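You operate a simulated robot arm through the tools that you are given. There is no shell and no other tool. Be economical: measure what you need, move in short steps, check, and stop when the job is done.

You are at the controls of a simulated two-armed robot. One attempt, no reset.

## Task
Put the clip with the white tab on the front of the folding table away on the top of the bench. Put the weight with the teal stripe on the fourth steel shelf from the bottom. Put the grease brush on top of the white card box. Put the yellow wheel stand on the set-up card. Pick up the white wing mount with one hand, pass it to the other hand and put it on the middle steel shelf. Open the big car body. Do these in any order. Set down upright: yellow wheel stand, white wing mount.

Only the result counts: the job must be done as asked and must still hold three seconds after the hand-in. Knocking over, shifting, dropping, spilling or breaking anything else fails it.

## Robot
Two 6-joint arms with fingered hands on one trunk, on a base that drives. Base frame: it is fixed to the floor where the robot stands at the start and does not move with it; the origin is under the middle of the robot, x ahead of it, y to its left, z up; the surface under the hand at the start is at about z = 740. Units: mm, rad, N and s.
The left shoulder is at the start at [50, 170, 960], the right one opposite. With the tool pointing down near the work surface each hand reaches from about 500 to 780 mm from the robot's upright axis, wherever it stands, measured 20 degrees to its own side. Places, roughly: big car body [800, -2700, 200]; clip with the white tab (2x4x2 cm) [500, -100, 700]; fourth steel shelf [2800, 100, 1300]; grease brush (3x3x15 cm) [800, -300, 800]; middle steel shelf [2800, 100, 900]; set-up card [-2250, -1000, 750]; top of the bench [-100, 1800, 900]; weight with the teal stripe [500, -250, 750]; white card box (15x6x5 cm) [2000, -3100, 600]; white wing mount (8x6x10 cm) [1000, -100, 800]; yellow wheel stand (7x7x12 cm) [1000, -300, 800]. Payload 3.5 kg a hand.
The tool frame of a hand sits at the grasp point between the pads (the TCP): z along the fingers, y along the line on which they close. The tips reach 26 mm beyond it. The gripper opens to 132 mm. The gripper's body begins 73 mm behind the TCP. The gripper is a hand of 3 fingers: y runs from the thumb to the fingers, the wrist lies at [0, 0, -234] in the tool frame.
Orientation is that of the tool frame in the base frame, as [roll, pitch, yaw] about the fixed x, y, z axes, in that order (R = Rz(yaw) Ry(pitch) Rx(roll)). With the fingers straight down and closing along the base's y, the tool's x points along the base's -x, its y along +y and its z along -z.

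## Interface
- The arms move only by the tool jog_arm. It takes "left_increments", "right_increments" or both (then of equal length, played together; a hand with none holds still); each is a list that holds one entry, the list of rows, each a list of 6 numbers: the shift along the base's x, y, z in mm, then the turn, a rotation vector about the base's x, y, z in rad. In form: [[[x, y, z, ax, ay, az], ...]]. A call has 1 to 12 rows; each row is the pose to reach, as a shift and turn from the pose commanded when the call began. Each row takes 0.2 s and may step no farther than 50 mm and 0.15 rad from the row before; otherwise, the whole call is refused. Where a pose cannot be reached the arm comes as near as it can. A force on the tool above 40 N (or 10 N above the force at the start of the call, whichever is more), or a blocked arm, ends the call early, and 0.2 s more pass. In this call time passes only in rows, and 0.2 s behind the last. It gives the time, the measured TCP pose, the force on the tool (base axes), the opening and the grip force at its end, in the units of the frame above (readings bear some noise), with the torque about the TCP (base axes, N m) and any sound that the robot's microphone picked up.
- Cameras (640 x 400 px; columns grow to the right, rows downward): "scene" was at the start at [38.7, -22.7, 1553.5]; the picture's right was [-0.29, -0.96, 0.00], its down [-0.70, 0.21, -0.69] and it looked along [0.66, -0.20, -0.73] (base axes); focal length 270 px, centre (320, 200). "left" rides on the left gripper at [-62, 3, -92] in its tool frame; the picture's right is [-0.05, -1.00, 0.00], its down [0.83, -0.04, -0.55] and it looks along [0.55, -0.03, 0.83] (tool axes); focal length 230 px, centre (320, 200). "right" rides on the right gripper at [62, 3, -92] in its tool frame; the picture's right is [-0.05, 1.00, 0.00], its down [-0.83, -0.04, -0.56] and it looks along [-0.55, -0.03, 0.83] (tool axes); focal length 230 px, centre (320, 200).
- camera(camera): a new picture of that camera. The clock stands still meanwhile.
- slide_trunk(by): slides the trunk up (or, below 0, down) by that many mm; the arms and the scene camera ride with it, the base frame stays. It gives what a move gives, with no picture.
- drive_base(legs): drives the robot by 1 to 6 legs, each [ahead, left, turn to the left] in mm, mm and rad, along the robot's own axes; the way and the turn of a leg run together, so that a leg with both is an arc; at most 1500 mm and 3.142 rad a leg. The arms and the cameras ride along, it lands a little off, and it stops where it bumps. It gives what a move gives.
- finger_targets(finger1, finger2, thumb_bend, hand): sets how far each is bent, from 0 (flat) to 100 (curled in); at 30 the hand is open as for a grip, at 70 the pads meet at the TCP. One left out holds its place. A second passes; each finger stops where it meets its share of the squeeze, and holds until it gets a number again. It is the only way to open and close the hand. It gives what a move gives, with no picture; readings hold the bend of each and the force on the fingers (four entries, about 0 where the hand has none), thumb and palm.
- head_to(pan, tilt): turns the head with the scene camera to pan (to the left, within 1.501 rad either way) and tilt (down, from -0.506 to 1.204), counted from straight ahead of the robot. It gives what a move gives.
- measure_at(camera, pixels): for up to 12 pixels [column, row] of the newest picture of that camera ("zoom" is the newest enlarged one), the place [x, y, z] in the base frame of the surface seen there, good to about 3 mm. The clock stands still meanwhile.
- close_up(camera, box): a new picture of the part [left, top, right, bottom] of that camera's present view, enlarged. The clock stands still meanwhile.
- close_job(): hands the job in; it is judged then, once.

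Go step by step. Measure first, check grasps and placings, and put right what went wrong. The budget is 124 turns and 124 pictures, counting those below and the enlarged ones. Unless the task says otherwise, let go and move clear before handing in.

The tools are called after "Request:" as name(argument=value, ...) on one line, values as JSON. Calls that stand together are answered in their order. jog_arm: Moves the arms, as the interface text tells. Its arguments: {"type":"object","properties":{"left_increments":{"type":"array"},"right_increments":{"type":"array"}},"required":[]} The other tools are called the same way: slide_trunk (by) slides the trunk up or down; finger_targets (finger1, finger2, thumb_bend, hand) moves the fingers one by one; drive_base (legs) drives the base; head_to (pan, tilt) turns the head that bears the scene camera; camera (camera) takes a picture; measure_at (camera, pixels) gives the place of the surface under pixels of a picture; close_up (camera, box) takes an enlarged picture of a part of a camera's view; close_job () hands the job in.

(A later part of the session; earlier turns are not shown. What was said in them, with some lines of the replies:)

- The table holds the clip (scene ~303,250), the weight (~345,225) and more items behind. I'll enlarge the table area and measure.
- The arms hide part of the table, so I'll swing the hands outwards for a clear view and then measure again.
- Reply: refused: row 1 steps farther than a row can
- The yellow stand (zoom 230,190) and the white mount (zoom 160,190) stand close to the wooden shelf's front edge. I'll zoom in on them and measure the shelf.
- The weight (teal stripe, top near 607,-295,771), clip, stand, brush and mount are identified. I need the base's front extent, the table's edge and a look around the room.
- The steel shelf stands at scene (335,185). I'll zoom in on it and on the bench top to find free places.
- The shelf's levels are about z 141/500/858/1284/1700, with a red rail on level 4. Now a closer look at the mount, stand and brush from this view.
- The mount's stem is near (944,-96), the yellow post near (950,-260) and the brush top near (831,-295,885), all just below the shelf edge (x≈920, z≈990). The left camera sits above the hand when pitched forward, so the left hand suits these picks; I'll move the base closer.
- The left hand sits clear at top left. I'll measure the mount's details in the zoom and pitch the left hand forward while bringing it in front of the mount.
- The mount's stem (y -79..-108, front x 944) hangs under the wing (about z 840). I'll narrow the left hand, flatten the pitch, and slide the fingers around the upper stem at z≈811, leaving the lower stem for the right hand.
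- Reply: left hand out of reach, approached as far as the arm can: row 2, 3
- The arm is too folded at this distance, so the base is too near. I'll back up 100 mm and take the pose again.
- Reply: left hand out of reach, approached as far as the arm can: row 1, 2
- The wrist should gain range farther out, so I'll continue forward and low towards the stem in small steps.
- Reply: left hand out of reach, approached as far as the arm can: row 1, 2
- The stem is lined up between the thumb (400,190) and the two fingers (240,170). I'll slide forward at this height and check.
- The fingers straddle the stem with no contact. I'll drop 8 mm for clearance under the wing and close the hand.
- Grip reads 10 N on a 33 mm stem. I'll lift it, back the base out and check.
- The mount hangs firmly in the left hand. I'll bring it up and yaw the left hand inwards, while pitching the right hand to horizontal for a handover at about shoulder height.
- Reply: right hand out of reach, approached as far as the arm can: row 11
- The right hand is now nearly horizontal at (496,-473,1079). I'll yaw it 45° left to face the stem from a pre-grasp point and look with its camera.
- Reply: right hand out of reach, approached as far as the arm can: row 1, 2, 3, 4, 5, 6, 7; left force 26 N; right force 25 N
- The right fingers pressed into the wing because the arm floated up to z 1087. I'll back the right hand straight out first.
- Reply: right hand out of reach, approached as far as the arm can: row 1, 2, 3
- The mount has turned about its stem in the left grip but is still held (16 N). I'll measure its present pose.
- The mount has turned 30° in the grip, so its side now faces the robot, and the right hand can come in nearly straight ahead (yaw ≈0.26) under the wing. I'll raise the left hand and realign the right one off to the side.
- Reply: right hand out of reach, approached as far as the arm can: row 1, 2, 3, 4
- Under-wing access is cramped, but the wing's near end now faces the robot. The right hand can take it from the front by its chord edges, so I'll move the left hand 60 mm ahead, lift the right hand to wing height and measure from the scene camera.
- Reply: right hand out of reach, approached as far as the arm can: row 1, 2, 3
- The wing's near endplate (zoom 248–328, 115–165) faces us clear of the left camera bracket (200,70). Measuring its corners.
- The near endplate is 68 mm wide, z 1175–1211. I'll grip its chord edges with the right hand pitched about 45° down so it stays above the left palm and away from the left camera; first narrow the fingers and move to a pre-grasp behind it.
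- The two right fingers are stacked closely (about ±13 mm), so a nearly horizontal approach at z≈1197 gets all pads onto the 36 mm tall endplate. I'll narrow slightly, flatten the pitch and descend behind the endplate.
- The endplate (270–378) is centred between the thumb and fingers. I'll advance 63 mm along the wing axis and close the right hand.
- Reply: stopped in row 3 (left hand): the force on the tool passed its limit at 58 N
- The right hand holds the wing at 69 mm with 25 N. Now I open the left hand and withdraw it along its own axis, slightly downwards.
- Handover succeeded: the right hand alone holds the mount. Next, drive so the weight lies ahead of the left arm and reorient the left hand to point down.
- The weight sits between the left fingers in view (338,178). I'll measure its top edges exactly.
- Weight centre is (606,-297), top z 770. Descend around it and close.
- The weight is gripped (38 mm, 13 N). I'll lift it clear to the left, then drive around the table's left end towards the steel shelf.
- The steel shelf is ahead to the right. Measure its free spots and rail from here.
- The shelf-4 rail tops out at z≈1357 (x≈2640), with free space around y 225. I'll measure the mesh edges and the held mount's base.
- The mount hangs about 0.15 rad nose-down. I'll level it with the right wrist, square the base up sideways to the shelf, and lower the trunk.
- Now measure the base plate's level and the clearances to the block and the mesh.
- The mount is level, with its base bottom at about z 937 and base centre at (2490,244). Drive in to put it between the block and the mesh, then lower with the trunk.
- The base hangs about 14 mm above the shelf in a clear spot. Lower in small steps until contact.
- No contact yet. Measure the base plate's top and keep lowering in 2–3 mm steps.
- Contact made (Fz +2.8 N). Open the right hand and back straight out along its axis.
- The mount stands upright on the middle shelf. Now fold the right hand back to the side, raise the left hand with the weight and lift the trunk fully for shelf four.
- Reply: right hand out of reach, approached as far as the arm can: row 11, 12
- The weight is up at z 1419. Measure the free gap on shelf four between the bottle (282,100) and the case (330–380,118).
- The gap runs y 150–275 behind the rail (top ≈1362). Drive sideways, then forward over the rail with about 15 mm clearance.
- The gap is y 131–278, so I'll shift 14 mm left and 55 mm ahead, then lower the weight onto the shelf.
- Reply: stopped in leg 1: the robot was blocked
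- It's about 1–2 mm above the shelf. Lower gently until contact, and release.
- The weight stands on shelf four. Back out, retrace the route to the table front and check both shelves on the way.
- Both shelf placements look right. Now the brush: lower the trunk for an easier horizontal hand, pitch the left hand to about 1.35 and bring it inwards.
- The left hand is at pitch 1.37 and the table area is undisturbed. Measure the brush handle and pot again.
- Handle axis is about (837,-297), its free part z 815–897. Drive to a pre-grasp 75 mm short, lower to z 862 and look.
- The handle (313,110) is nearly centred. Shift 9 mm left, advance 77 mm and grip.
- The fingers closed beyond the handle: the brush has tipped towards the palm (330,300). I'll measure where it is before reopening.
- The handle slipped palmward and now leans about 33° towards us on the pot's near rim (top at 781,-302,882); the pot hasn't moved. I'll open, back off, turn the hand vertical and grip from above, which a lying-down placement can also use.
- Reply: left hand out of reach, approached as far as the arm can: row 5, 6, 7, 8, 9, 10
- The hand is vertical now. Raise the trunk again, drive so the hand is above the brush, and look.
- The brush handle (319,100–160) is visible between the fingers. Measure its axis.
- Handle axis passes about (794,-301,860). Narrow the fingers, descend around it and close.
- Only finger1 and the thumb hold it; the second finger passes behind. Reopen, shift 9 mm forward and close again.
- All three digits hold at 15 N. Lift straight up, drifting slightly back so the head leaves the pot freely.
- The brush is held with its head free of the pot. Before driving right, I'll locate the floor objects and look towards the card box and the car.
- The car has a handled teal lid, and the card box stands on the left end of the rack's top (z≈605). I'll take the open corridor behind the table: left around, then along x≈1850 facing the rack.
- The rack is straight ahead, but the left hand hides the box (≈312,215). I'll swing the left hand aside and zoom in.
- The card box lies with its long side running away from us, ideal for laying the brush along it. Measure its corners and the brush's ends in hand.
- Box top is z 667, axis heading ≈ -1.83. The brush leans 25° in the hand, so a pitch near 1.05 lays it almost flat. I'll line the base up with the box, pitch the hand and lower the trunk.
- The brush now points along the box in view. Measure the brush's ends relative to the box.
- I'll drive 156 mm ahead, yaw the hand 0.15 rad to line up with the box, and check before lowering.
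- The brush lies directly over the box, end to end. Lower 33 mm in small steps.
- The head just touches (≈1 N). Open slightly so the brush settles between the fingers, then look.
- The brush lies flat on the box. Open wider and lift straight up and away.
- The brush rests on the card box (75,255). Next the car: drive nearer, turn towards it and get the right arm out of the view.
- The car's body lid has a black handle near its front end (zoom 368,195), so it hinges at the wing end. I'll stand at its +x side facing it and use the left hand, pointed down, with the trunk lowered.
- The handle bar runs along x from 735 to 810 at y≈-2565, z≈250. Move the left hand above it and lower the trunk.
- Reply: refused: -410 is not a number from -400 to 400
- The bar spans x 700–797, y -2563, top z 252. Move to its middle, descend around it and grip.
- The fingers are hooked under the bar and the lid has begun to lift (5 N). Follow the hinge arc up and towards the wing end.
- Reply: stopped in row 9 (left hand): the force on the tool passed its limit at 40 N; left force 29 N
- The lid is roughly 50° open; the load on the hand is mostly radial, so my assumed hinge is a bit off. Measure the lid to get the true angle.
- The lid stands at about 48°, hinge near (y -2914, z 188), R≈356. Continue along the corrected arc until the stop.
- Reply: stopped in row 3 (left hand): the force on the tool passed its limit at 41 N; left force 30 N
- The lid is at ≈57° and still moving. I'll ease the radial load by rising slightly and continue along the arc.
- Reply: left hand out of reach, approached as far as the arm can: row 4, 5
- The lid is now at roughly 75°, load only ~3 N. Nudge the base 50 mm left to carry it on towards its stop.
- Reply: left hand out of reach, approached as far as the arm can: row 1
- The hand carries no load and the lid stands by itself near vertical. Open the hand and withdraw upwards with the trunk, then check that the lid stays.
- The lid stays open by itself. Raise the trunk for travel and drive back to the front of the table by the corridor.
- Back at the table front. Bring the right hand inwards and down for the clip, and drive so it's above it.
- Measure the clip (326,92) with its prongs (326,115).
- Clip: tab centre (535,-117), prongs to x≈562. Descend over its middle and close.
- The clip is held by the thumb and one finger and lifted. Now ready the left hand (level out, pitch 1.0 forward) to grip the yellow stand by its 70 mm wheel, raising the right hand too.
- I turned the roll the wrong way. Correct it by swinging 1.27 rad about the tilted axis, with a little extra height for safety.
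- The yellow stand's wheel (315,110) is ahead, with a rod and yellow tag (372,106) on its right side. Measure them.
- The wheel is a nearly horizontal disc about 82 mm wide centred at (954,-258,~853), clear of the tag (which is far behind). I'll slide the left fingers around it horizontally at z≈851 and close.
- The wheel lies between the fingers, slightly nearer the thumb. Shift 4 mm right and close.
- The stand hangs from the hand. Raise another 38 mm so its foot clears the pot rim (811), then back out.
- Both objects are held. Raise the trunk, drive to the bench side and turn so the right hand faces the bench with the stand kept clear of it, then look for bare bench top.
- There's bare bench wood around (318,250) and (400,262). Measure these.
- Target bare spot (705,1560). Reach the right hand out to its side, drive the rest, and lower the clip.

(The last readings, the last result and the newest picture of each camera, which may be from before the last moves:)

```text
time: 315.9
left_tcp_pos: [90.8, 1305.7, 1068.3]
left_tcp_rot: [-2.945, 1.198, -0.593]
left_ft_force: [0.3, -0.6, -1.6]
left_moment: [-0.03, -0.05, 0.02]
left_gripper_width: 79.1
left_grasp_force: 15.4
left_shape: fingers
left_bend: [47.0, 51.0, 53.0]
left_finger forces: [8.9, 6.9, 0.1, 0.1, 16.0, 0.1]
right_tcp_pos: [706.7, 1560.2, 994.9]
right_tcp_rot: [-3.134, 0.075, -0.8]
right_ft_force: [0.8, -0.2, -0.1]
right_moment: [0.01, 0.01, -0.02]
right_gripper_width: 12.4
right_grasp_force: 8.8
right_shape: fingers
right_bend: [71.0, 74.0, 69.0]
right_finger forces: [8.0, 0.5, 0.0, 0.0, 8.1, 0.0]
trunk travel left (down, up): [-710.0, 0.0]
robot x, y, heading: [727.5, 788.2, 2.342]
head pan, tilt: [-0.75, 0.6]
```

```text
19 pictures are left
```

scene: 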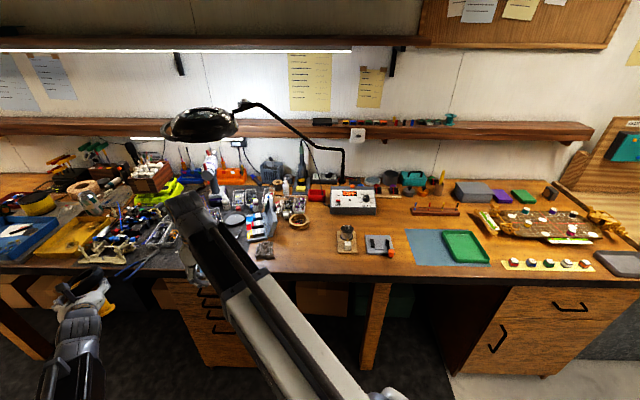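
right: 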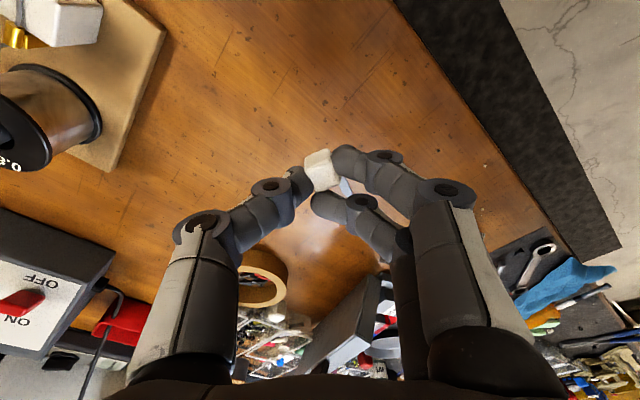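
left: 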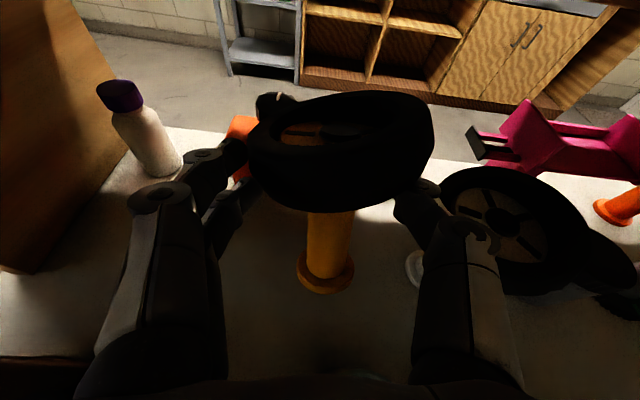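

Bare wood lies beneath. Lower to about 1–2 mm above contact, release and lift.

Request:
jog_arm(right_increments=[[[0, 0, -40, 0, 0, 0], [0, 0, -54, 0, 0, 0], [0, 0, -60, 0, 0, 0]]])

Request:
finger_targets(hand="right", finger1=60, finger2=62, thumb_bend=58)

Request:
jog_arm(right_increments=[[[0, 0, 30, 0, 0, 0], [0, 0, 75, 0, 0, 0], [0, 0, 120, 0, 0, 0], [0, 0, 165, 0, 0, 0]]])

Request:
camera(camera="right")

```text
time: 316.7
left_tcp_pos: [90.4, 1304.8, 1068.8]
left_tcp_rot: [-2.946, 1.197, -0.594]
left_ft_force: [1.1, -0.8, -1.8]
left_moment: [-0.08, -0.04, 0.01]
left_gripper_width: 78.7
left_grasp_force: 16.3
left_shape: fingers
left_bend: [47.0, 51.0, 53.0]
left_finger forces: [9.0, 6.9, 0.0, 0.1, 16.0, 0.0]
right_tcp_pos: [705.9, 1558.2, 934.4]
right_tcp_rot: [-3.136, 0.077, -0.801]
right_ft_force: [0.0, -0.3, -0.3]
right_moment: [-0.02, 0.01, -0.01]
right_gripper_width: 12.5
right_grasp_force: 8.9
right_shape: fingers
right_bend: [71.0, 74.0, 69.0]
right_finger forces: [8.1, 0.5, 0.1, 0.0, 8.2, 0.0]
trunk travel left (down, up): [-710.0, 0.0]
robot x, y, heading: [728.1, 789.2, 2.346]
head pan, tilt: [-0.75, 0.6]
```

```text
time: 317.7
left_tcp_pos: [88.8, 1304.9, 1068.7]
left_tcp_rot: [-2.945, 1.195, -0.593]
left_ft_force: [0.9, 0.3, -1.9]
left_moment: [-0.04, 0.0, 0.01]
left_gripper_width: 79.1
left_grasp_force: 15.8
left_shape: fingers
left_bend: [47.0, 51.0, 53.0]
left_finger forces: [8.9, 6.9, 0.0, 0.1, 16.0, 0.0]
right_tcp_pos: [706.3, 1558.4, 935.0]
right_tcp_rot: [-3.135, 0.075, -0.801]
right_ft_force: [0.0, -0.1, -0.1]
right_moment: [0.03, -0.01, -0.02]
right_gripper_width: 38.9
right_grasp_force: 0.1
right_shape: fingers
right_bend: [60.0, 62.0, 57.0]
right_finger forces: [0.0, 0.1, 0.0, 0.0, 0.1, 0.0]
trunk travel left (down, up): [-710.0, 0.0]
robot x, y, heading: [724.2, 792.9, 2.348]
head pan, tilt: [-0.75, 0.6]
```

```text
time: 318.7
left_tcp_pos: [90.5, 1304.0, 1070.7]
left_tcp_rot: [-2.948, 1.198, -0.594]
left_ft_force: [-0.5, 0.1, -1.6]
left_moment: [-0.02, -0.03, 0.02]
left_gripper_width: 78.7
left_grasp_force: 15.9
left_shape: fingers
left_bend: [47.0, 51.0, 53.0]
left_finger forces: [8.9, 6.9, 0.0, 0.1, 16.1, 0.0]
right_tcp_pos: [705.5, 1559.8, 1099.3]
right_tcp_rot: [-3.135, 0.077, -0.8]
right_ft_force: [-0.8, 0.4, -0.2]
right_moment: [-0.02, -0.01, 0.02]
right_gripper_width: 39.3
right_grasp_force: 0.0
right_shape: fingers
right_bend: [60.0, 62.0, 57.0]
right_finger forces: [0.1, 0.0, 0.0, 0.0, 0.0, 0.1]
trunk travel left (down, up): [-710.0, 0.0]
robot x, y, heading: [728.5, 788.5, 2.345]
head pan, tilt: [-0.75, 0.6]
```

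```text
18 pictures are left
```

right: 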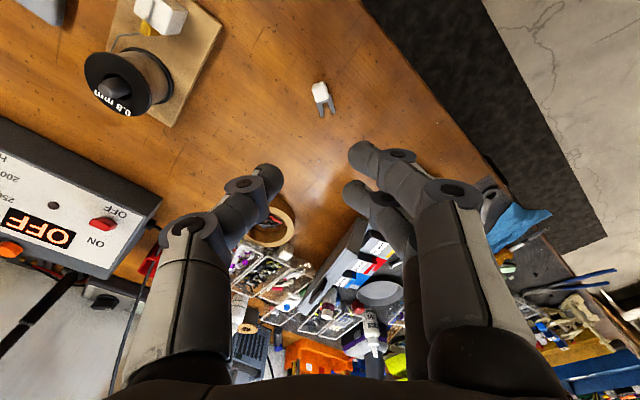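

The clip lies on the bench. Drive away towards the far table with the set-up card, facing -x, and look.

Request:
drive_base(legs=[[-357, 350, 0], [0, 0, 0.797], [1480, 0, 0], [0, 1150, 0]])

Request:
head_to(pan=0.0, tilt=0.45)

Request:
camera(camera="scene")

```text
time: 321.5
left_tcp_pos: [94.5, 832.5, 1068.0]
left_tcp_rot: [-2.952, 1.194, -0.599]
left_ft_force: [0.4, 0.7, -2.3]
left_moment: [-0.08, -0.01, 0.0]
left_gripper_width: 79.1
left_grasp_force: 15.7
left_shape: fingers
left_bend: [47.0, 51.0, 53.0]
left_finger forces: [8.8, 7.1, 0.1, 0.0, 16.0, 0.0]
right_tcp_pos: [709.8, 1085.9, 1099.1]
right_tcp_rot: [-3.134, 0.075, -0.799]
right_ft_force: [0.5, 0.7, 0.4]
right_moment: [0.0, 0.03, -0.02]
right_gripper_width: 39.3
right_grasp_force: 0.1
right_shape: fingers
right_bend: [60.0, 62.0, 57.0]
right_finger forces: [0.0, 0.0, 0.0, 0.0, 0.0, 0.0]
trunk travel left (down, up): [-710.0, 0.0]
robot x, y, heading: [730.2, 315.9, 2.347]
head pan, tilt: [-0.75, 0.6]
stopped in leg 1: the robot was blocked; the commanded pose is now the measured one
```

```text
time: 322.6
left_tcp_pos: [94.6, 830.4, 1068.3]
left_tcp_rot: [-2.946, 1.193, -0.595]
left_ft_force: [-0.1, -0.4, -1.4]
left_moment: [-0.01, -0.01, 0.01]
left_gripper_width: 78.7
left_grasp_force: 16.0
left_shape: fingers
left_bend: [47.0, 51.0, 53.0]
left_finger forces: [8.8, 7.1, 0.0, 0.1, 16.0, 0.1]
right_tcp_pos: [709.4, 1086.0, 1098.9]
right_tcp_rot: [-3.134, 0.077, -0.801]
right_ft_force: [0.1, 0.4, 0.6]
right_moment: [-0.01, 0.03, -0.02]
right_gripper_width: 39.1
right_grasp_force: 0.1
right_shape: fingers
right_bend: [60.0, 62.0, 57.0]
right_finger forces: [0.0, 0.0, 0.0, 0.0, 0.0, 0.0]
trunk travel left (down, up): [-710.0, 0.0]
robot x, y, heading: [731.2, 318.0, 2.34]
head pan, tilt: [0.0, 0.45]
```

```text
17 pictures are left
```

scene: 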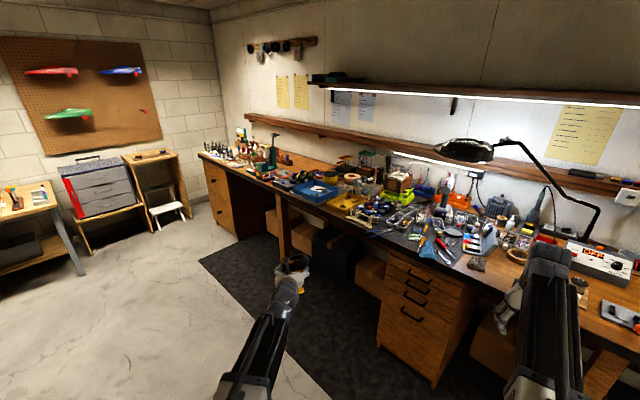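

The base bumped the table's end and stopped. Move off diagonally, then turn and drive as planned; I'll check the table afterwards.

Request:
drive_base(legs=[[220, 0, 0], [0, 0, 0.797], [1330, 0, 0], [0, 1370, 0]])

Request:
camera(camera="scene")

```text
time: 339.3
left_tcp_pos: [-1639.5, -950.7, 1069.4]
left_tcp_rot: [-2.946, 1.193, 0.176]
left_ft_force: [-0.7, 0.6, -1.7]
left_moment: [0.0, -0.07, 0.01]
left_gripper_width: 78.5
left_grasp_force: 15.3
left_shape: fingers
left_bend: [47.0, 52.0, 53.0]
left_finger forces: [8.6, 6.4, 0.1, 0.0, 15.6, 0.0]
right_tcp_pos: [-1373.0, -340.7, 1099.8]
right_tcp_rot: [-3.135, 0.076, -0.03]
right_ft_force: [0.6, -0.3, 0.2]
right_moment: [0.01, 0.0, -0.02]
right_gripper_width: 39.0
right_grasp_force: 0.0
right_shape: fingers
right_bend: [60.0, 62.0, 57.0]
right_finger forces: [0.0, 0.0, 0.1, 0.1, 0.0, 0.0]
trunk travel left (down, up): [-710.0, 0.0]
robot x, y, heading: [-821.9, -881.2, 3.112]
head pan, tilt: [0.0, 0.45]
```

```text
16 pictures are left
```

scene: 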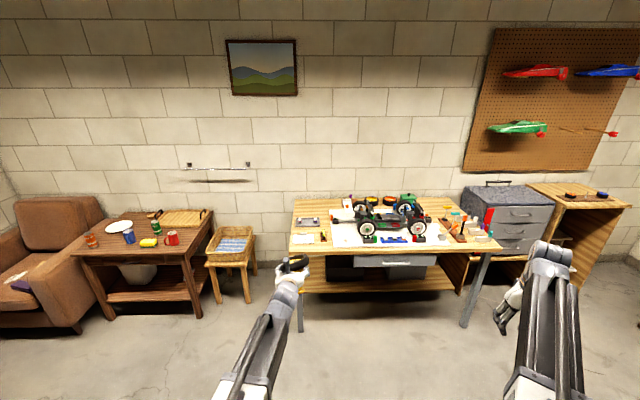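

The workbench ahead holds the card. Zoom in on it.

Request:
close_up(camera="scene", box=[270, 180, 510, 290])

Request:
measure_at(camera="zoom", pixels=[[95, 155], [70, 155], [120, 155], [135, 155], [180, 155], [170, 145], [105, 110], [200, 165], [80, 145], [90, 170]])

```text
2.67 times, centred on (390, 235) of scene
```

zoom: 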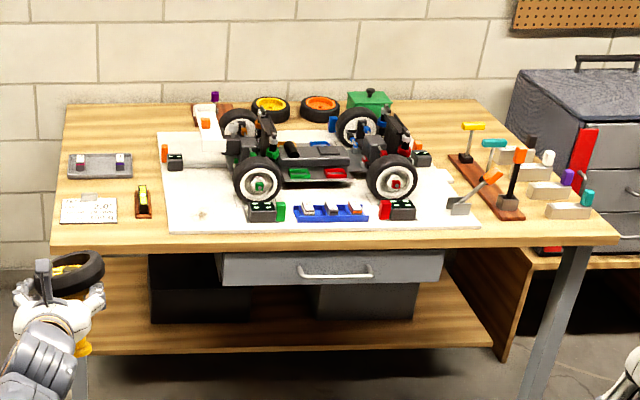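

```text
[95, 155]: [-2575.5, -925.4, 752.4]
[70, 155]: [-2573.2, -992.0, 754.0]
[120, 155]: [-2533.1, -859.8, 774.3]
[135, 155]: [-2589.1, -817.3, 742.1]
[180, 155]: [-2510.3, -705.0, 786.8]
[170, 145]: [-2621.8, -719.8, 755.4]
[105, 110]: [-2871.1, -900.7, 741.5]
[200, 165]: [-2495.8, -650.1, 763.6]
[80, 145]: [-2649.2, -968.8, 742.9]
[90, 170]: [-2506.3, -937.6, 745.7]
```

The written card at zoom (88,210) matches the given place. Measure its corners and neighbours.

Request:
measure_at(camera="zoom", pixels=[[63, 220], [115, 221], [66, 202], [115, 200], [90, 212], [95, 196], [136, 210], [145, 185], [60, 240], [100, 172], [165, 228]])

```text
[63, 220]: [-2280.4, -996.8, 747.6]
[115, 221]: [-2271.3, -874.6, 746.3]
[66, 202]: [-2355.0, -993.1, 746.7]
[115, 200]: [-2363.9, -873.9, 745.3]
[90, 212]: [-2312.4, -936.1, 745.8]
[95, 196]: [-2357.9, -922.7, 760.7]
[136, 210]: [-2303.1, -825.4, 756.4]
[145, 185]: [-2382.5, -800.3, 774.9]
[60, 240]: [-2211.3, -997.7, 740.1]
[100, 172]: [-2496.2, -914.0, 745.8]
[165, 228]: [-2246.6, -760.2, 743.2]
```

Card spans x -2360..-2273, y -997..-874, z 746, with a raised clip at its far edge. Now measure the held stand's foot and tilt.

Request:
close_up(camera="left", box=[180, 60, 480, 360])

Request:
measure_at(camera="left", pixels=[[330, 285], [330, 265], [330, 240], [310, 280], [350, 280], [290, 150], [390, 150], [340, 110], [340, 190]])

```text
1.33 times, centred on (330, 210) of left
```

zoom: 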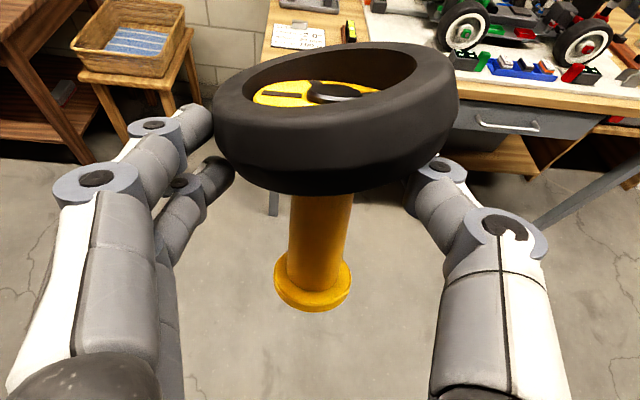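

```text
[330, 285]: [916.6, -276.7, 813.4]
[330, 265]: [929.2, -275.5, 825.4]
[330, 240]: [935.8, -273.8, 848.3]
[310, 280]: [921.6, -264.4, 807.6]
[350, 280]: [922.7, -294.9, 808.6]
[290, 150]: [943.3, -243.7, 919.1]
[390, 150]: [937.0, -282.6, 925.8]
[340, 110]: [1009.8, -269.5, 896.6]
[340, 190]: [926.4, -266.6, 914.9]
```

Request:
measure_at(camera="zoom", pixels=[[312, 305], [277, 285], [350, 280], [314, 285], [318, 215], [320, 260], [240, 120], [430, 110], [335, 170], [330, 60], [295, 40]])

```text
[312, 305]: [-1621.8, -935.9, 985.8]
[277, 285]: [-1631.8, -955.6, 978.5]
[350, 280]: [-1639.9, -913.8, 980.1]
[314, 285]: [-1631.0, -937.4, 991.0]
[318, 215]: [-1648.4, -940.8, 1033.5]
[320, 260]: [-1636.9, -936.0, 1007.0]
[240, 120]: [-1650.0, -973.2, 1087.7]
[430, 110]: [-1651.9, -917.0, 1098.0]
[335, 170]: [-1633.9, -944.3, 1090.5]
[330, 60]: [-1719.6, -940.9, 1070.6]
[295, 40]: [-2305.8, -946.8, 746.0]
```

The stand leans about 0.32 rad (foot towards me). I'll lower the trunk so the wrist can pitch further, raise the hand and level the stand.

Request:
slide_trunk(by=-400)

Request:
jog_arm(left_increments=[[[0, 0, 38, -0.014, 0.046, 0], [0, 0, 77, -0.028, 0.091, 0], [0, 0, 115, -0.043, 0.137, 0], [0, 0, 154, -0.057, 0.183, 0], [0, 0, 193, -0.071, 0.229, 0], [0, 0, 231, -0.085, 0.274, 0], [0, 0, 270, -0.1, 0.32, 0]]])

Request:
close_up(camera="scene", box=[220, 170, 420, 310])

```text
time: 343.1
left_tcp_pos: [-1640.0, -951.6, 668.8]
left_tcp_rot: [-2.946, 1.194, 0.173]
left_ft_force: [1.0, 0.5, -1.1]
left_moment: [-0.06, -0.03, -0.02]
left_gripper_width: 78.2
left_grasp_force: 15.4
left_shape: fingers
left_bend: [47.0, 52.0, 53.0]
left_finger forces: [8.6, 6.5, 0.1, 0.1, 15.5, 0.0]
right_tcp_pos: [-1373.0, -340.2, 699.9]
right_tcp_rot: [-3.136, 0.076, -0.036]
right_ft_force: [0.0, 0.0, 1.2]
right_moment: [-0.01, -0.04, 0.01]
right_gripper_width: 39.2
right_grasp_force: 0.1
right_shape: fingers
right_bend: [60.0, 62.0, 57.0]
right_finger forces: [0.0, 0.0, 0.0, 0.0, 0.0, 0.0]
trunk travel left (down, up): [-310.0, 400.0]
robot x, y, heading: [-824.3, -880.7, 3.111]
head pan, tilt: [0.0, 0.45]
```

```text
time: 344.7
left_tcp_pos: [-1638.1, -949.7, 938.2]
left_tcp_rot: [2.552, 1.509, -0.601]
left_ft_force: [-0.8, 1.1, -1.9]
left_moment: [-0.04, -0.04, 0.0]
left_gripper_width: 78.4
left_grasp_force: 15.2
left_shape: fingers
left_bend: [47.0, 52.0, 53.0]
left_finger forces: [8.4, 6.9, 0.0, 0.1, 15.5, 0.0]
right_tcp_pos: [-1373.2, -339.1, 699.7]
right_tcp_rot: [-3.135, 0.078, -0.033]
right_ft_force: [0.2, 0.0, 1.4]
right_moment: [-0.01, 0.03, 0.0]
right_gripper_width: 39.1
right_grasp_force: 0.0
right_shape: fingers
right_bend: [60.0, 62.0, 57.0]
right_finger forces: [0.0, 0.0, 0.0, 0.0, 0.0, 0.0]
trunk travel left (down, up): [-310.0, 400.0]
robot x, y, heading: [-823.6, -875.7, 3.11]
head pan, tilt: [0.0, 0.45]
```

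```text
2.86 times, centred on (320, 240) of scene
```

zoom: 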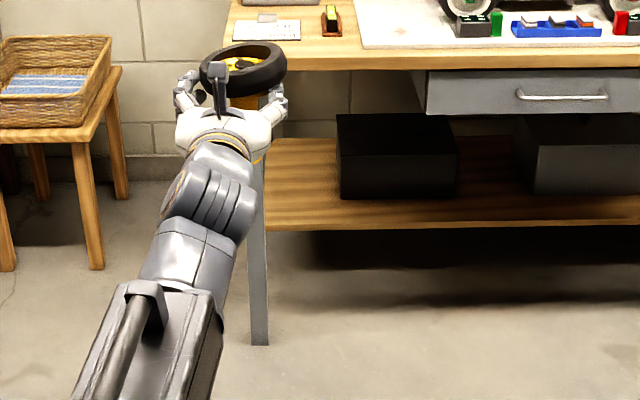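

Request:
camera(camera="left")

Request:
measure_at(camera="left", pixels=[[315, 285], [316, 265], [318, 245], [319, 215], [318, 200], [290, 268], [345, 262], [320, 175], [330, 80], [250, 130], [400, 125]])

```text
12 pictures are left
```

left: 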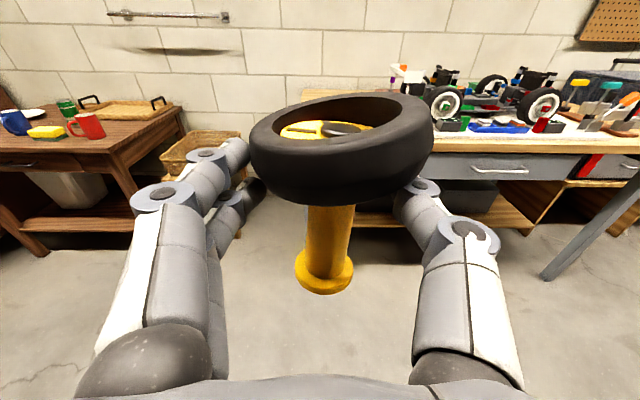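

```text
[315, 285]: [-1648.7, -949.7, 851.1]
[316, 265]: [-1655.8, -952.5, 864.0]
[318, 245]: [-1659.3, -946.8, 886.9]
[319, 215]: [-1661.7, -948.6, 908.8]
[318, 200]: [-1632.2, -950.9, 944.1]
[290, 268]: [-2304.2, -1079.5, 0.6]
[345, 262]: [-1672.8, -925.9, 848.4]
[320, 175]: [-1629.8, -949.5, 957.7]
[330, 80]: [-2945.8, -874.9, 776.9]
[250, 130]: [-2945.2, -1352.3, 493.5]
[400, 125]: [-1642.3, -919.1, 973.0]
```

The stand is now upright in the hand: post centre about (-1674,-948), foot bottom ≈ z 842. Drive 634 mm ahead to put it over the card.

Request:
drive_base(legs=[[634, 10, 0]])

Request:
camera(camera="left")

Request:
measure_at(camera="left", pixels=[[315, 285], [318, 245], [319, 215], [345, 262], [325, 275], [250, 270], [270, 290]])

```text
time: 348.2
left_tcp_pos: [-2267.4, -946.9, 937.8]
left_tcp_rot: [2.563, 1.508, -0.587]
left_ft_force: [-0.4, -0.2, -1.2]
left_moment: [0.01, -0.04, -0.01]
left_gripper_width: 78.1
left_grasp_force: 15.4
left_shape: fingers
left_bend: [47.0, 52.0, 53.0]
left_finger forces: [8.2, 6.9, 0.0, 0.0, 15.5, 0.1]
right_tcp_pos: [-2005.9, -334.6, 699.3]
right_tcp_rot: [-3.133, 0.076, -0.029]
right_ft_force: [0.5, 1.6, -0.2]
right_moment: [0.0, 0.0, -0.02]
right_gripper_width: 39.2
right_grasp_force: 0.1
right_shape: fingers
right_bend: [60.0, 62.0, 57.0]
right_finger forces: [0.0, 0.0, 0.0, 0.0, 0.0, 0.1]
trunk travel left (down, up): [-310.0, 400.0]
robot x, y, heading: [-1452.0, -873.1, 3.115]
head pan, tilt: [0.0, 0.45]
```

```text
11 pictures are left
```

left: 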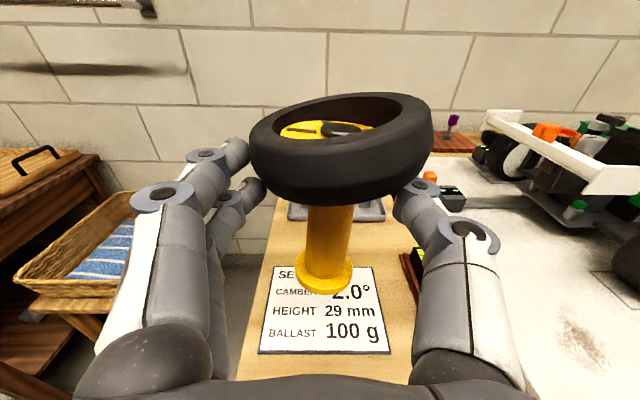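

```text
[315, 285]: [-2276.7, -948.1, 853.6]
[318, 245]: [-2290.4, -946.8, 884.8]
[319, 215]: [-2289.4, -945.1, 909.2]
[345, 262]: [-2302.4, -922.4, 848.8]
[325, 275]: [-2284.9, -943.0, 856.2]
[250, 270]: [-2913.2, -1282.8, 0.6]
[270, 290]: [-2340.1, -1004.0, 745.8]
```

The foot is right over the card's middle. Lower with the trunk 88 mm, then finish in small steps.

Request:
slide_trunk(by=-88)

Request:
jog_arm(left_increments=[[[0, 0, -3, 0, 0, 0], [0, 0, -6, 0, 0, 0]]])

Request:
close_up(camera="left", box=[220, 180, 420, 380])

Request:
measure_at(camera="zoom", pixels=[[315, 200], [315, 215], [315, 190], [315, 100], [270, 180]])

```text
time: 349.5
left_tcp_pos: [-2267.7, -946.0, 850.0]
left_tcp_rot: [2.563, 1.51, -0.585]
left_ft_force: [0.5, -0.3, -1.0]
left_moment: [-0.02, -0.06, 0.0]
left_gripper_width: 78.1
left_grasp_force: 15.2
left_shape: fingers
left_bend: [47.0, 52.0, 53.0]
left_finger forces: [8.3, 6.8, 0.0, 0.1, 15.5, 0.0]
right_tcp_pos: [-2006.7, -335.5, 611.6]
right_tcp_rot: [-3.134, 0.077, -0.026]
right_ft_force: [0.9, 0.5, 0.6]
right_moment: [0.01, -0.03, 0.02]
right_gripper_width: 39.0
right_grasp_force: 0.1
right_shape: fingers
right_bend: [60.0, 62.0, 57.0]
right_finger forces: [0.0, 0.0, 0.0, 0.0, 0.0, 0.0]
trunk travel left (down, up): [-222.0, 488.0]
robot x, y, heading: [-1453.2, -874.6, 3.114]
head pan, tilt: [0.0, 0.45]
```

```text
time: 350.1
left_tcp_pos: [-2267.6, -947.3, 843.4]
left_tcp_rot: [2.563, 1.509, -0.584]
left_ft_force: [0.2, 0.4, -0.6]
left_moment: [-0.05, -0.05, 0.02]
left_gripper_width: 78.4
left_grasp_force: 15.2
left_shape: fingers
left_bend: [47.0, 52.0, 53.0]
left_finger forces: [8.3, 6.8, 0.0, 0.1, 15.5, 0.0]
right_tcp_pos: [-2005.2, -334.5, 611.1]
right_tcp_rot: [-3.135, 0.077, -0.028]
right_ft_force: [-0.3, 0.8, 0.5]
right_moment: [-0.01, 0.0, -0.02]
right_gripper_width: 39.3
right_grasp_force: 0.0
right_shape: fingers
right_bend: [60.0, 62.0, 57.0]
right_finger forces: [0.0, 0.0, 0.0, 0.0, 0.1, 0.1]
trunk travel left (down, up): [-222.0, 488.0]
robot x, y, heading: [-1454.8, -867.5, 3.121]
head pan, tilt: [0.0, 0.45]
```

```text
2.00 times, centred on (320, 280) of left
```

zoom: 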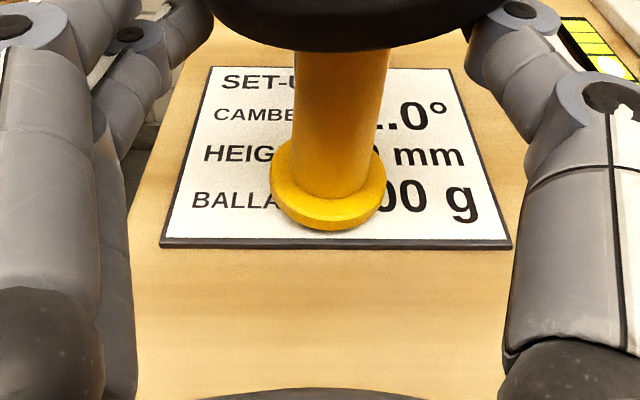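

```text
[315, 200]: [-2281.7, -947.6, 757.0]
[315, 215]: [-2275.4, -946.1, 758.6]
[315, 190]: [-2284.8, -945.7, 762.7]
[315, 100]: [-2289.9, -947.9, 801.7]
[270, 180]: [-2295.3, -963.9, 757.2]
```

The foot is a few mm above the card and a bit near its front edge. Shift 12 mm in and lower until contact.

Request:
jog_arm(left_increments=[[[-12, 3, 0, 0, 0, 0], [-12, 3, -2, 0, 0, 0], [-12, 3, -4, 0, 0, 0]]])

Request:
jog_arm(left_increments=[[[0, 0, -2, 0, 0, 0]]])

```text
time: 350.9
left_tcp_pos: [-2278.3, -943.4, 840.8]
left_tcp_rot: [2.538, 1.513, -0.611]
left_ft_force: [1.1, 0.7, 6.9]
left_moment: [0.12, 0.18, 0.01]
left_gripper_width: 78.0
left_grasp_force: 15.2
left_shape: fingers
left_bend: [47.0, 52.0, 53.0]
left_finger forces: [8.9, 5.5, 0.0, 0.0, 15.6, 0.0]
right_tcp_pos: [-2005.4, -335.5, 612.5]
right_tcp_rot: [-3.135, 0.078, -0.028]
right_ft_force: [-0.7, 0.2, 0.0]
right_moment: [0.03, 0.03, 0.0]
right_gripper_width: 39.0
right_grasp_force: 0.1
right_shape: fingers
right_bend: [60.0, 62.0, 57.0]
right_finger forces: [0.0, 0.1, 0.0, 0.0, 0.0, 0.1]
trunk travel left (down, up): [-222.0, 488.0]
robot x, y, heading: [-1454.1, -871.8, 3.115]
head pan, tilt: [0.0, 0.45]
```

```text
time: 351.3
left_tcp_pos: [-2278.7, -944.4, 840.5]
left_tcp_rot: [2.537, 1.512, -0.616]
left_ft_force: [2.4, 0.4, 11.4]
left_moment: [0.36, 0.36, -0.07]
left_gripper_width: 78.1
left_grasp_force: 14.4
left_shape: fingers
left_bend: [47.0, 58.0, 54.0]
left_finger forces: [10.1, 3.6, 0.1, 0.0, 14.9, 0.0]
right_tcp_pos: [-2004.2, -334.5, 612.2]
right_tcp_rot: [-3.135, 0.077, -0.027]
right_ft_force: [0.2, -0.5, -0.8]
right_moment: [-0.01, 0.0, 0.01]
right_gripper_width: 39.1
right_grasp_force: 0.1
right_shape: fingers
right_bend: [60.0, 62.0, 57.0]
right_finger forces: [0.0, 0.0, 0.0, 0.0, 0.0, 0.0]
trunk travel left (down, up): [-222.0, 488.0]
robot x, y, heading: [-1453.6, -871.8, 3.113]
head pan, tilt: [0.0, 0.45]
```

Firm contact (11 N). Ease up 4 mm and release the wheel.

Request:
jog_arm(left_increments=[[[0, 0, 4, 0, 0, 0]]])

Request:
finger_targets(hand="left", finger1=40, finger2=40, thumb_bend=40)

Request:
close_up(camera="left", box=[180, 60, 480, 360])

```text
time: 351.7
left_tcp_pos: [-2279.7, -943.2, 840.6]
left_tcp_rot: [2.569, 1.508, -0.577]
left_ft_force: [0.2, 1.8, 3.3]
left_moment: [0.26, 0.14, -0.06]
left_gripper_width: 77.9
left_grasp_force: 14.6
left_shape: fingers
left_bend: [47.0, 58.0, 54.0]
left_finger forces: [9.7, 5.0, 0.1, 0.0, 14.1, 0.0]
right_tcp_pos: [-2005.4, -335.6, 612.4]
right_tcp_rot: [-3.133, 0.076, -0.026]
right_ft_force: [-0.4, 1.0, 0.3]
right_moment: [-0.04, -0.02, -0.02]
right_gripper_width: 39.3
right_grasp_force: 0.1
right_shape: fingers
right_bend: [60.0, 62.0, 57.0]
right_finger forces: [0.0, 0.1, 0.1, 0.0, 0.0, 0.0]
trunk travel left (down, up): [-222.0, 488.0]
robot x, y, heading: [-1455.5, -871.6, 3.114]
head pan, tilt: [0.0, 0.45]
```

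```text
time: 352.7
left_tcp_pos: [-2279.4, -943.4, 841.1]
left_tcp_rot: [2.562, 1.51, -0.586]
left_ft_force: [-0.4, -0.5, 0.7]
left_moment: [-0.03, 0.03, -0.01]
left_gripper_width: 102.1
left_grasp_force: 0.6
left_shape: fingers
left_bend: [40.0, 40.0, 40.0]
left_finger forces: [0.1, 0.0, 0.1, 0.0, 0.0, 0.1]
right_tcp_pos: [-2006.4, -334.7, 611.0]
right_tcp_rot: [-3.132, 0.076, -0.028]
right_ft_force: [-0.2, 1.3, 0.3]
right_moment: [-0.01, -0.01, 0.0]
right_gripper_width: 39.4
right_grasp_force: 0.0
right_shape: fingers
right_bend: [60.0, 62.0, 57.0]
right_finger forces: [0.0, 0.0, 0.0, 0.0, 0.0, 0.1]
trunk travel left (down, up): [-222.0, 488.0]
robot x, y, heading: [-1456.5, -870.9, 3.118]
head pan, tilt: [0.0, 0.45]
```

```text
1.33 times, centred on (330, 210) of left
```

zoom: 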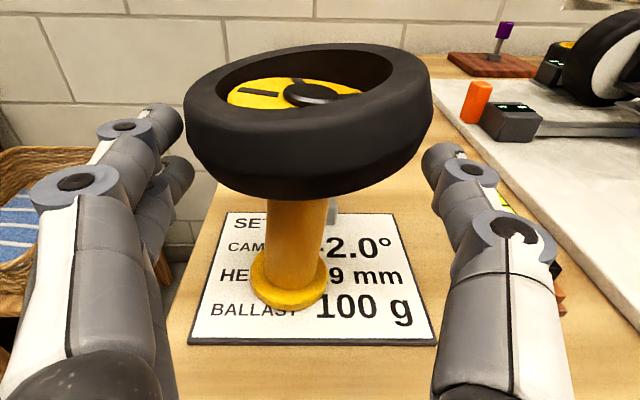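

The stand is upright on the card with the fingers clear. Shift the hand 6 mm left to centre the gap and back straight out.

Request:
jog_arm(left_increments=[[[0, -6, 0, 0, 0, 0]]])

Request:
drive_base(legs=[[-350, 0, 0]])

Request:
close_up(camera="scene", box=[240, 160, 440, 300])

```text
time: 353.1
left_tcp_pos: [-2278.7, -949.3, 842.1]
left_tcp_rot: [2.558, 1.509, -0.592]
left_ft_force: [-0.4, 0.2, -0.3]
left_moment: [0.0, 0.0, 0.01]
left_gripper_width: 102.1
left_grasp_force: 0.2
left_shape: fingers
left_bend: [40.0, 40.0, 40.0]
left_finger forces: [0.0, 0.1, 0.0, 0.0, 0.1, 0.1]
right_tcp_pos: [-2006.4, -334.8, 611.0]
right_tcp_rot: [-3.134, 0.076, -0.027]
right_ft_force: [-0.7, 0.1, -0.3]
right_moment: [-0.01, -0.02, -0.01]
right_gripper_width: 39.5
right_grasp_force: 0.0
right_shape: fingers
right_bend: [60.0, 62.0, 57.0]
right_finger forces: [0.0, 0.0, 0.0, 0.1, 0.0, 0.0]
trunk travel left (down, up): [-222.0, 488.0]
robot x, y, heading: [-1450.5, -871.6, 3.11]
head pan, tilt: [0.0, 0.45]
```

```text
time: 355.3
left_tcp_pos: [-1930.0, -960.0, 842.0]
left_tcp_rot: [2.561, 1.511, -0.585]
left_ft_force: [-0.3, 0.8, -0.4]
left_moment: [-0.01, 0.0, -0.01]
left_gripper_width: 101.7
left_grasp_force: 0.1
left_shape: fingers
left_bend: [40.0, 40.0, 40.0]
left_finger forces: [0.0, 0.0, 0.0, 0.0, 0.0, 0.1]
right_tcp_pos: [-1657.8, -345.2, 611.6]
right_tcp_rot: [-3.134, 0.077, -0.026]
right_ft_force: [0.3, 0.7, -0.2]
right_moment: [0.02, -0.01, -0.01]
right_gripper_width: 39.1
right_grasp_force: 0.0
right_shape: fingers
right_bend: [60.0, 62.0, 57.0]
right_finger forces: [0.0, 0.1, 0.0, 0.1, 0.0, 0.0]
trunk travel left (down, up): [-222.0, 488.0]
robot x, y, heading: [-1105.2, -879.8, 3.117]
head pan, tilt: [0.0, 0.45]
```

```text
2.86 times, centred on (340, 230) of scene
```

zoom: 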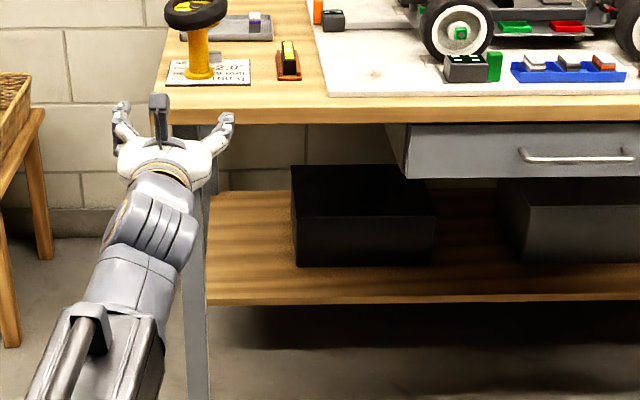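

The stand stands on the card. I'll turn round and check the folding table (after the bump) and the car lid before handing in.

Request:
drive_base(legs=[[-150, 0, 0], [0, 0, 3.0]])

Request:
slide_trunk(by=380)

Request:
head_to(pan=-0.2, tilt=0.35)

Request:
camera(camera="scene")

```text
time: 363.8
left_tcp_pos: [-124.1, -889.9, 842.1]
left_tcp_rot: [2.562, 1.51, 2.451]
left_ft_force: [0.5, 0.0, -0.5]
left_moment: [-0.03, 0.0, 0.02]
left_gripper_width: 101.6
left_grasp_force: 0.1
left_shape: fingers
left_bend: [40.0, 40.0, 40.0]
left_finger forces: [0.0, 0.0, 0.0, 0.1, 0.0, 0.0]
right_tcp_pos: [-460.2, -1472.9, 610.6]
right_tcp_rot: [-3.135, 0.077, 3.012]
right_ft_force: [0.2, 1.2, 0.1]
right_moment: [0.03, -0.01, 0.06]
right_gripper_width: 39.1
right_grasp_force: 0.0
right_shape: fingers
right_bend: [60.0, 62.0, 57.0]
right_finger forces: [0.0, 0.0, 0.0, 0.0, 0.1, 0.0]
trunk travel left (down, up): [-222.0, 488.0]
robot x, y, heading: [-956.7, -885.4, -0.13]
head pan, tilt: [0.0, 0.45]
```

```text
time: 367.5
left_tcp_pos: [-124.4, -891.1, 1222.6]
left_tcp_rot: [2.562, 1.51, 2.449]
left_ft_force: [-0.6, -0.1, -0.3]
left_moment: [-0.02, 0.03, -0.03]
left_gripper_width: 101.5
left_grasp_force: 0.2
left_shape: fingers
left_bend: [40.0, 40.0, 40.0]
left_finger forces: [0.0, 0.1, 0.1, 0.0, 0.1, 0.0]
right_tcp_pos: [-459.2, -1473.3, 991.5]
right_tcp_rot: [-3.134, 0.076, 3.012]
right_ft_force: [-0.7, -0.1, 0.2]
right_moment: [-0.01, 0.0, 0.04]
right_gripper_width: 39.2
right_grasp_force: 0.1
right_shape: fingers
right_bend: [60.0, 62.0, 57.0]
right_finger forces: [0.0, 0.1, 0.0, 0.0, 0.0, 0.0]
trunk travel left (down, up): [-602.0, 108.0]
robot x, y, heading: [-951.6, -885.3, -0.133]
head pan, tilt: [0.0, 0.45]
```

```text
time: 368.2
left_tcp_pos: [-123.8, -890.2, 1223.1]
left_tcp_rot: [2.562, 1.509, 2.451]
left_ft_force: [-0.4, -0.1, -1.0]
left_moment: [0.05, 0.0, 0.0]
left_gripper_width: 101.7
left_grasp_force: 0.1
left_shape: fingers
left_bend: [40.0, 40.0, 40.0]
left_finger forces: [0.0, 0.0, 0.0, 0.0, 0.0, 0.1]
right_tcp_pos: [-459.8, -1471.1, 992.4]
right_tcp_rot: [-3.136, 0.078, 3.011]
right_ft_force: [-0.8, -0.1, -0.1]
right_moment: [0.0, 0.05, 0.02]
right_gripper_width: 39.0
right_grasp_force: 0.0
right_shape: fingers
right_bend: [60.0, 62.0, 57.0]
right_finger forces: [0.0, 0.0, 0.0, 0.1, 0.0, 0.1]
trunk travel left (down, up): [-602.0, 108.0]
robot x, y, heading: [-957.0, -885.6, -0.128]
head pan, tilt: [-0.201, 0.351]
```

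```text
7 pictures are left
```

scene: 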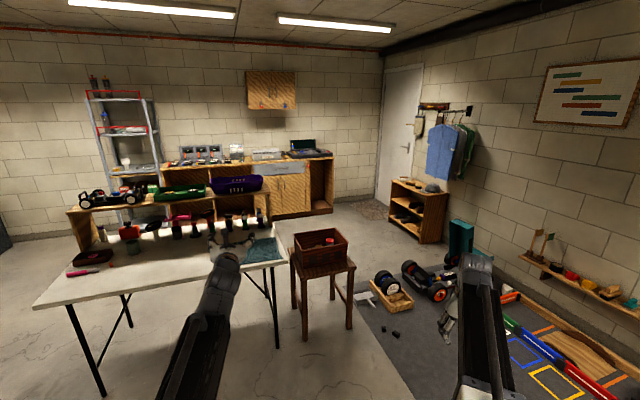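

The lid is still open and nothing has toppled. One enlarged look at the folding table to compare positions with those measured earlier.

Request:
close_up(camera="scene", box=[40, 170, 290, 310])

Request:
measure_at(camera="zoom", pixels=[[237, 183], [237, 205], [140, 260], [75, 92], [160, 210]])

```text
2.56 times, centred on (165, 240) of scene
```

zoom: 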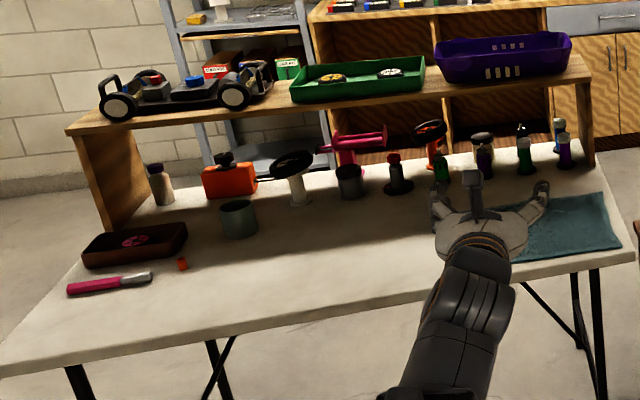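

```text
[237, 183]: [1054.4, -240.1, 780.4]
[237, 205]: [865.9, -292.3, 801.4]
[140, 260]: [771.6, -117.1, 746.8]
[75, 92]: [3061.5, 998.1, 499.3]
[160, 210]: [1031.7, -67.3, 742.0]
```

The pot and its neighbours are where they were measured at the start. All six items are placed and both hands are clear, so I'm handing in.

Request:
close_job()

```text
The job is handed in.
```

I've handed the job in with all six parts done; the result hasn't been reported back. At my last look each item was still in place:

- **Clip:** on a bare patch of the bench top.
- **Weight:** on the fourth steel shelf.
- **Grease brush:** lying along the top of the white card box.
- **Yellow wheel stand:** upright on the set-up card.
- **White wing mount:** upright on the middle steel shelf, passed from the left hand to the right on the way.
- **Big car body:** open, with the lid staying up by itself.

Two contacts could count against "shifting anything else". My base was blocked once at the steel shelf, and it bumped the end of the folding table once. After the table bump I spot-checked the pot and looked over the other items, and saw nothing moved. I didn't re-measure the steel shelf, but it looked undisturbed in later pictures.
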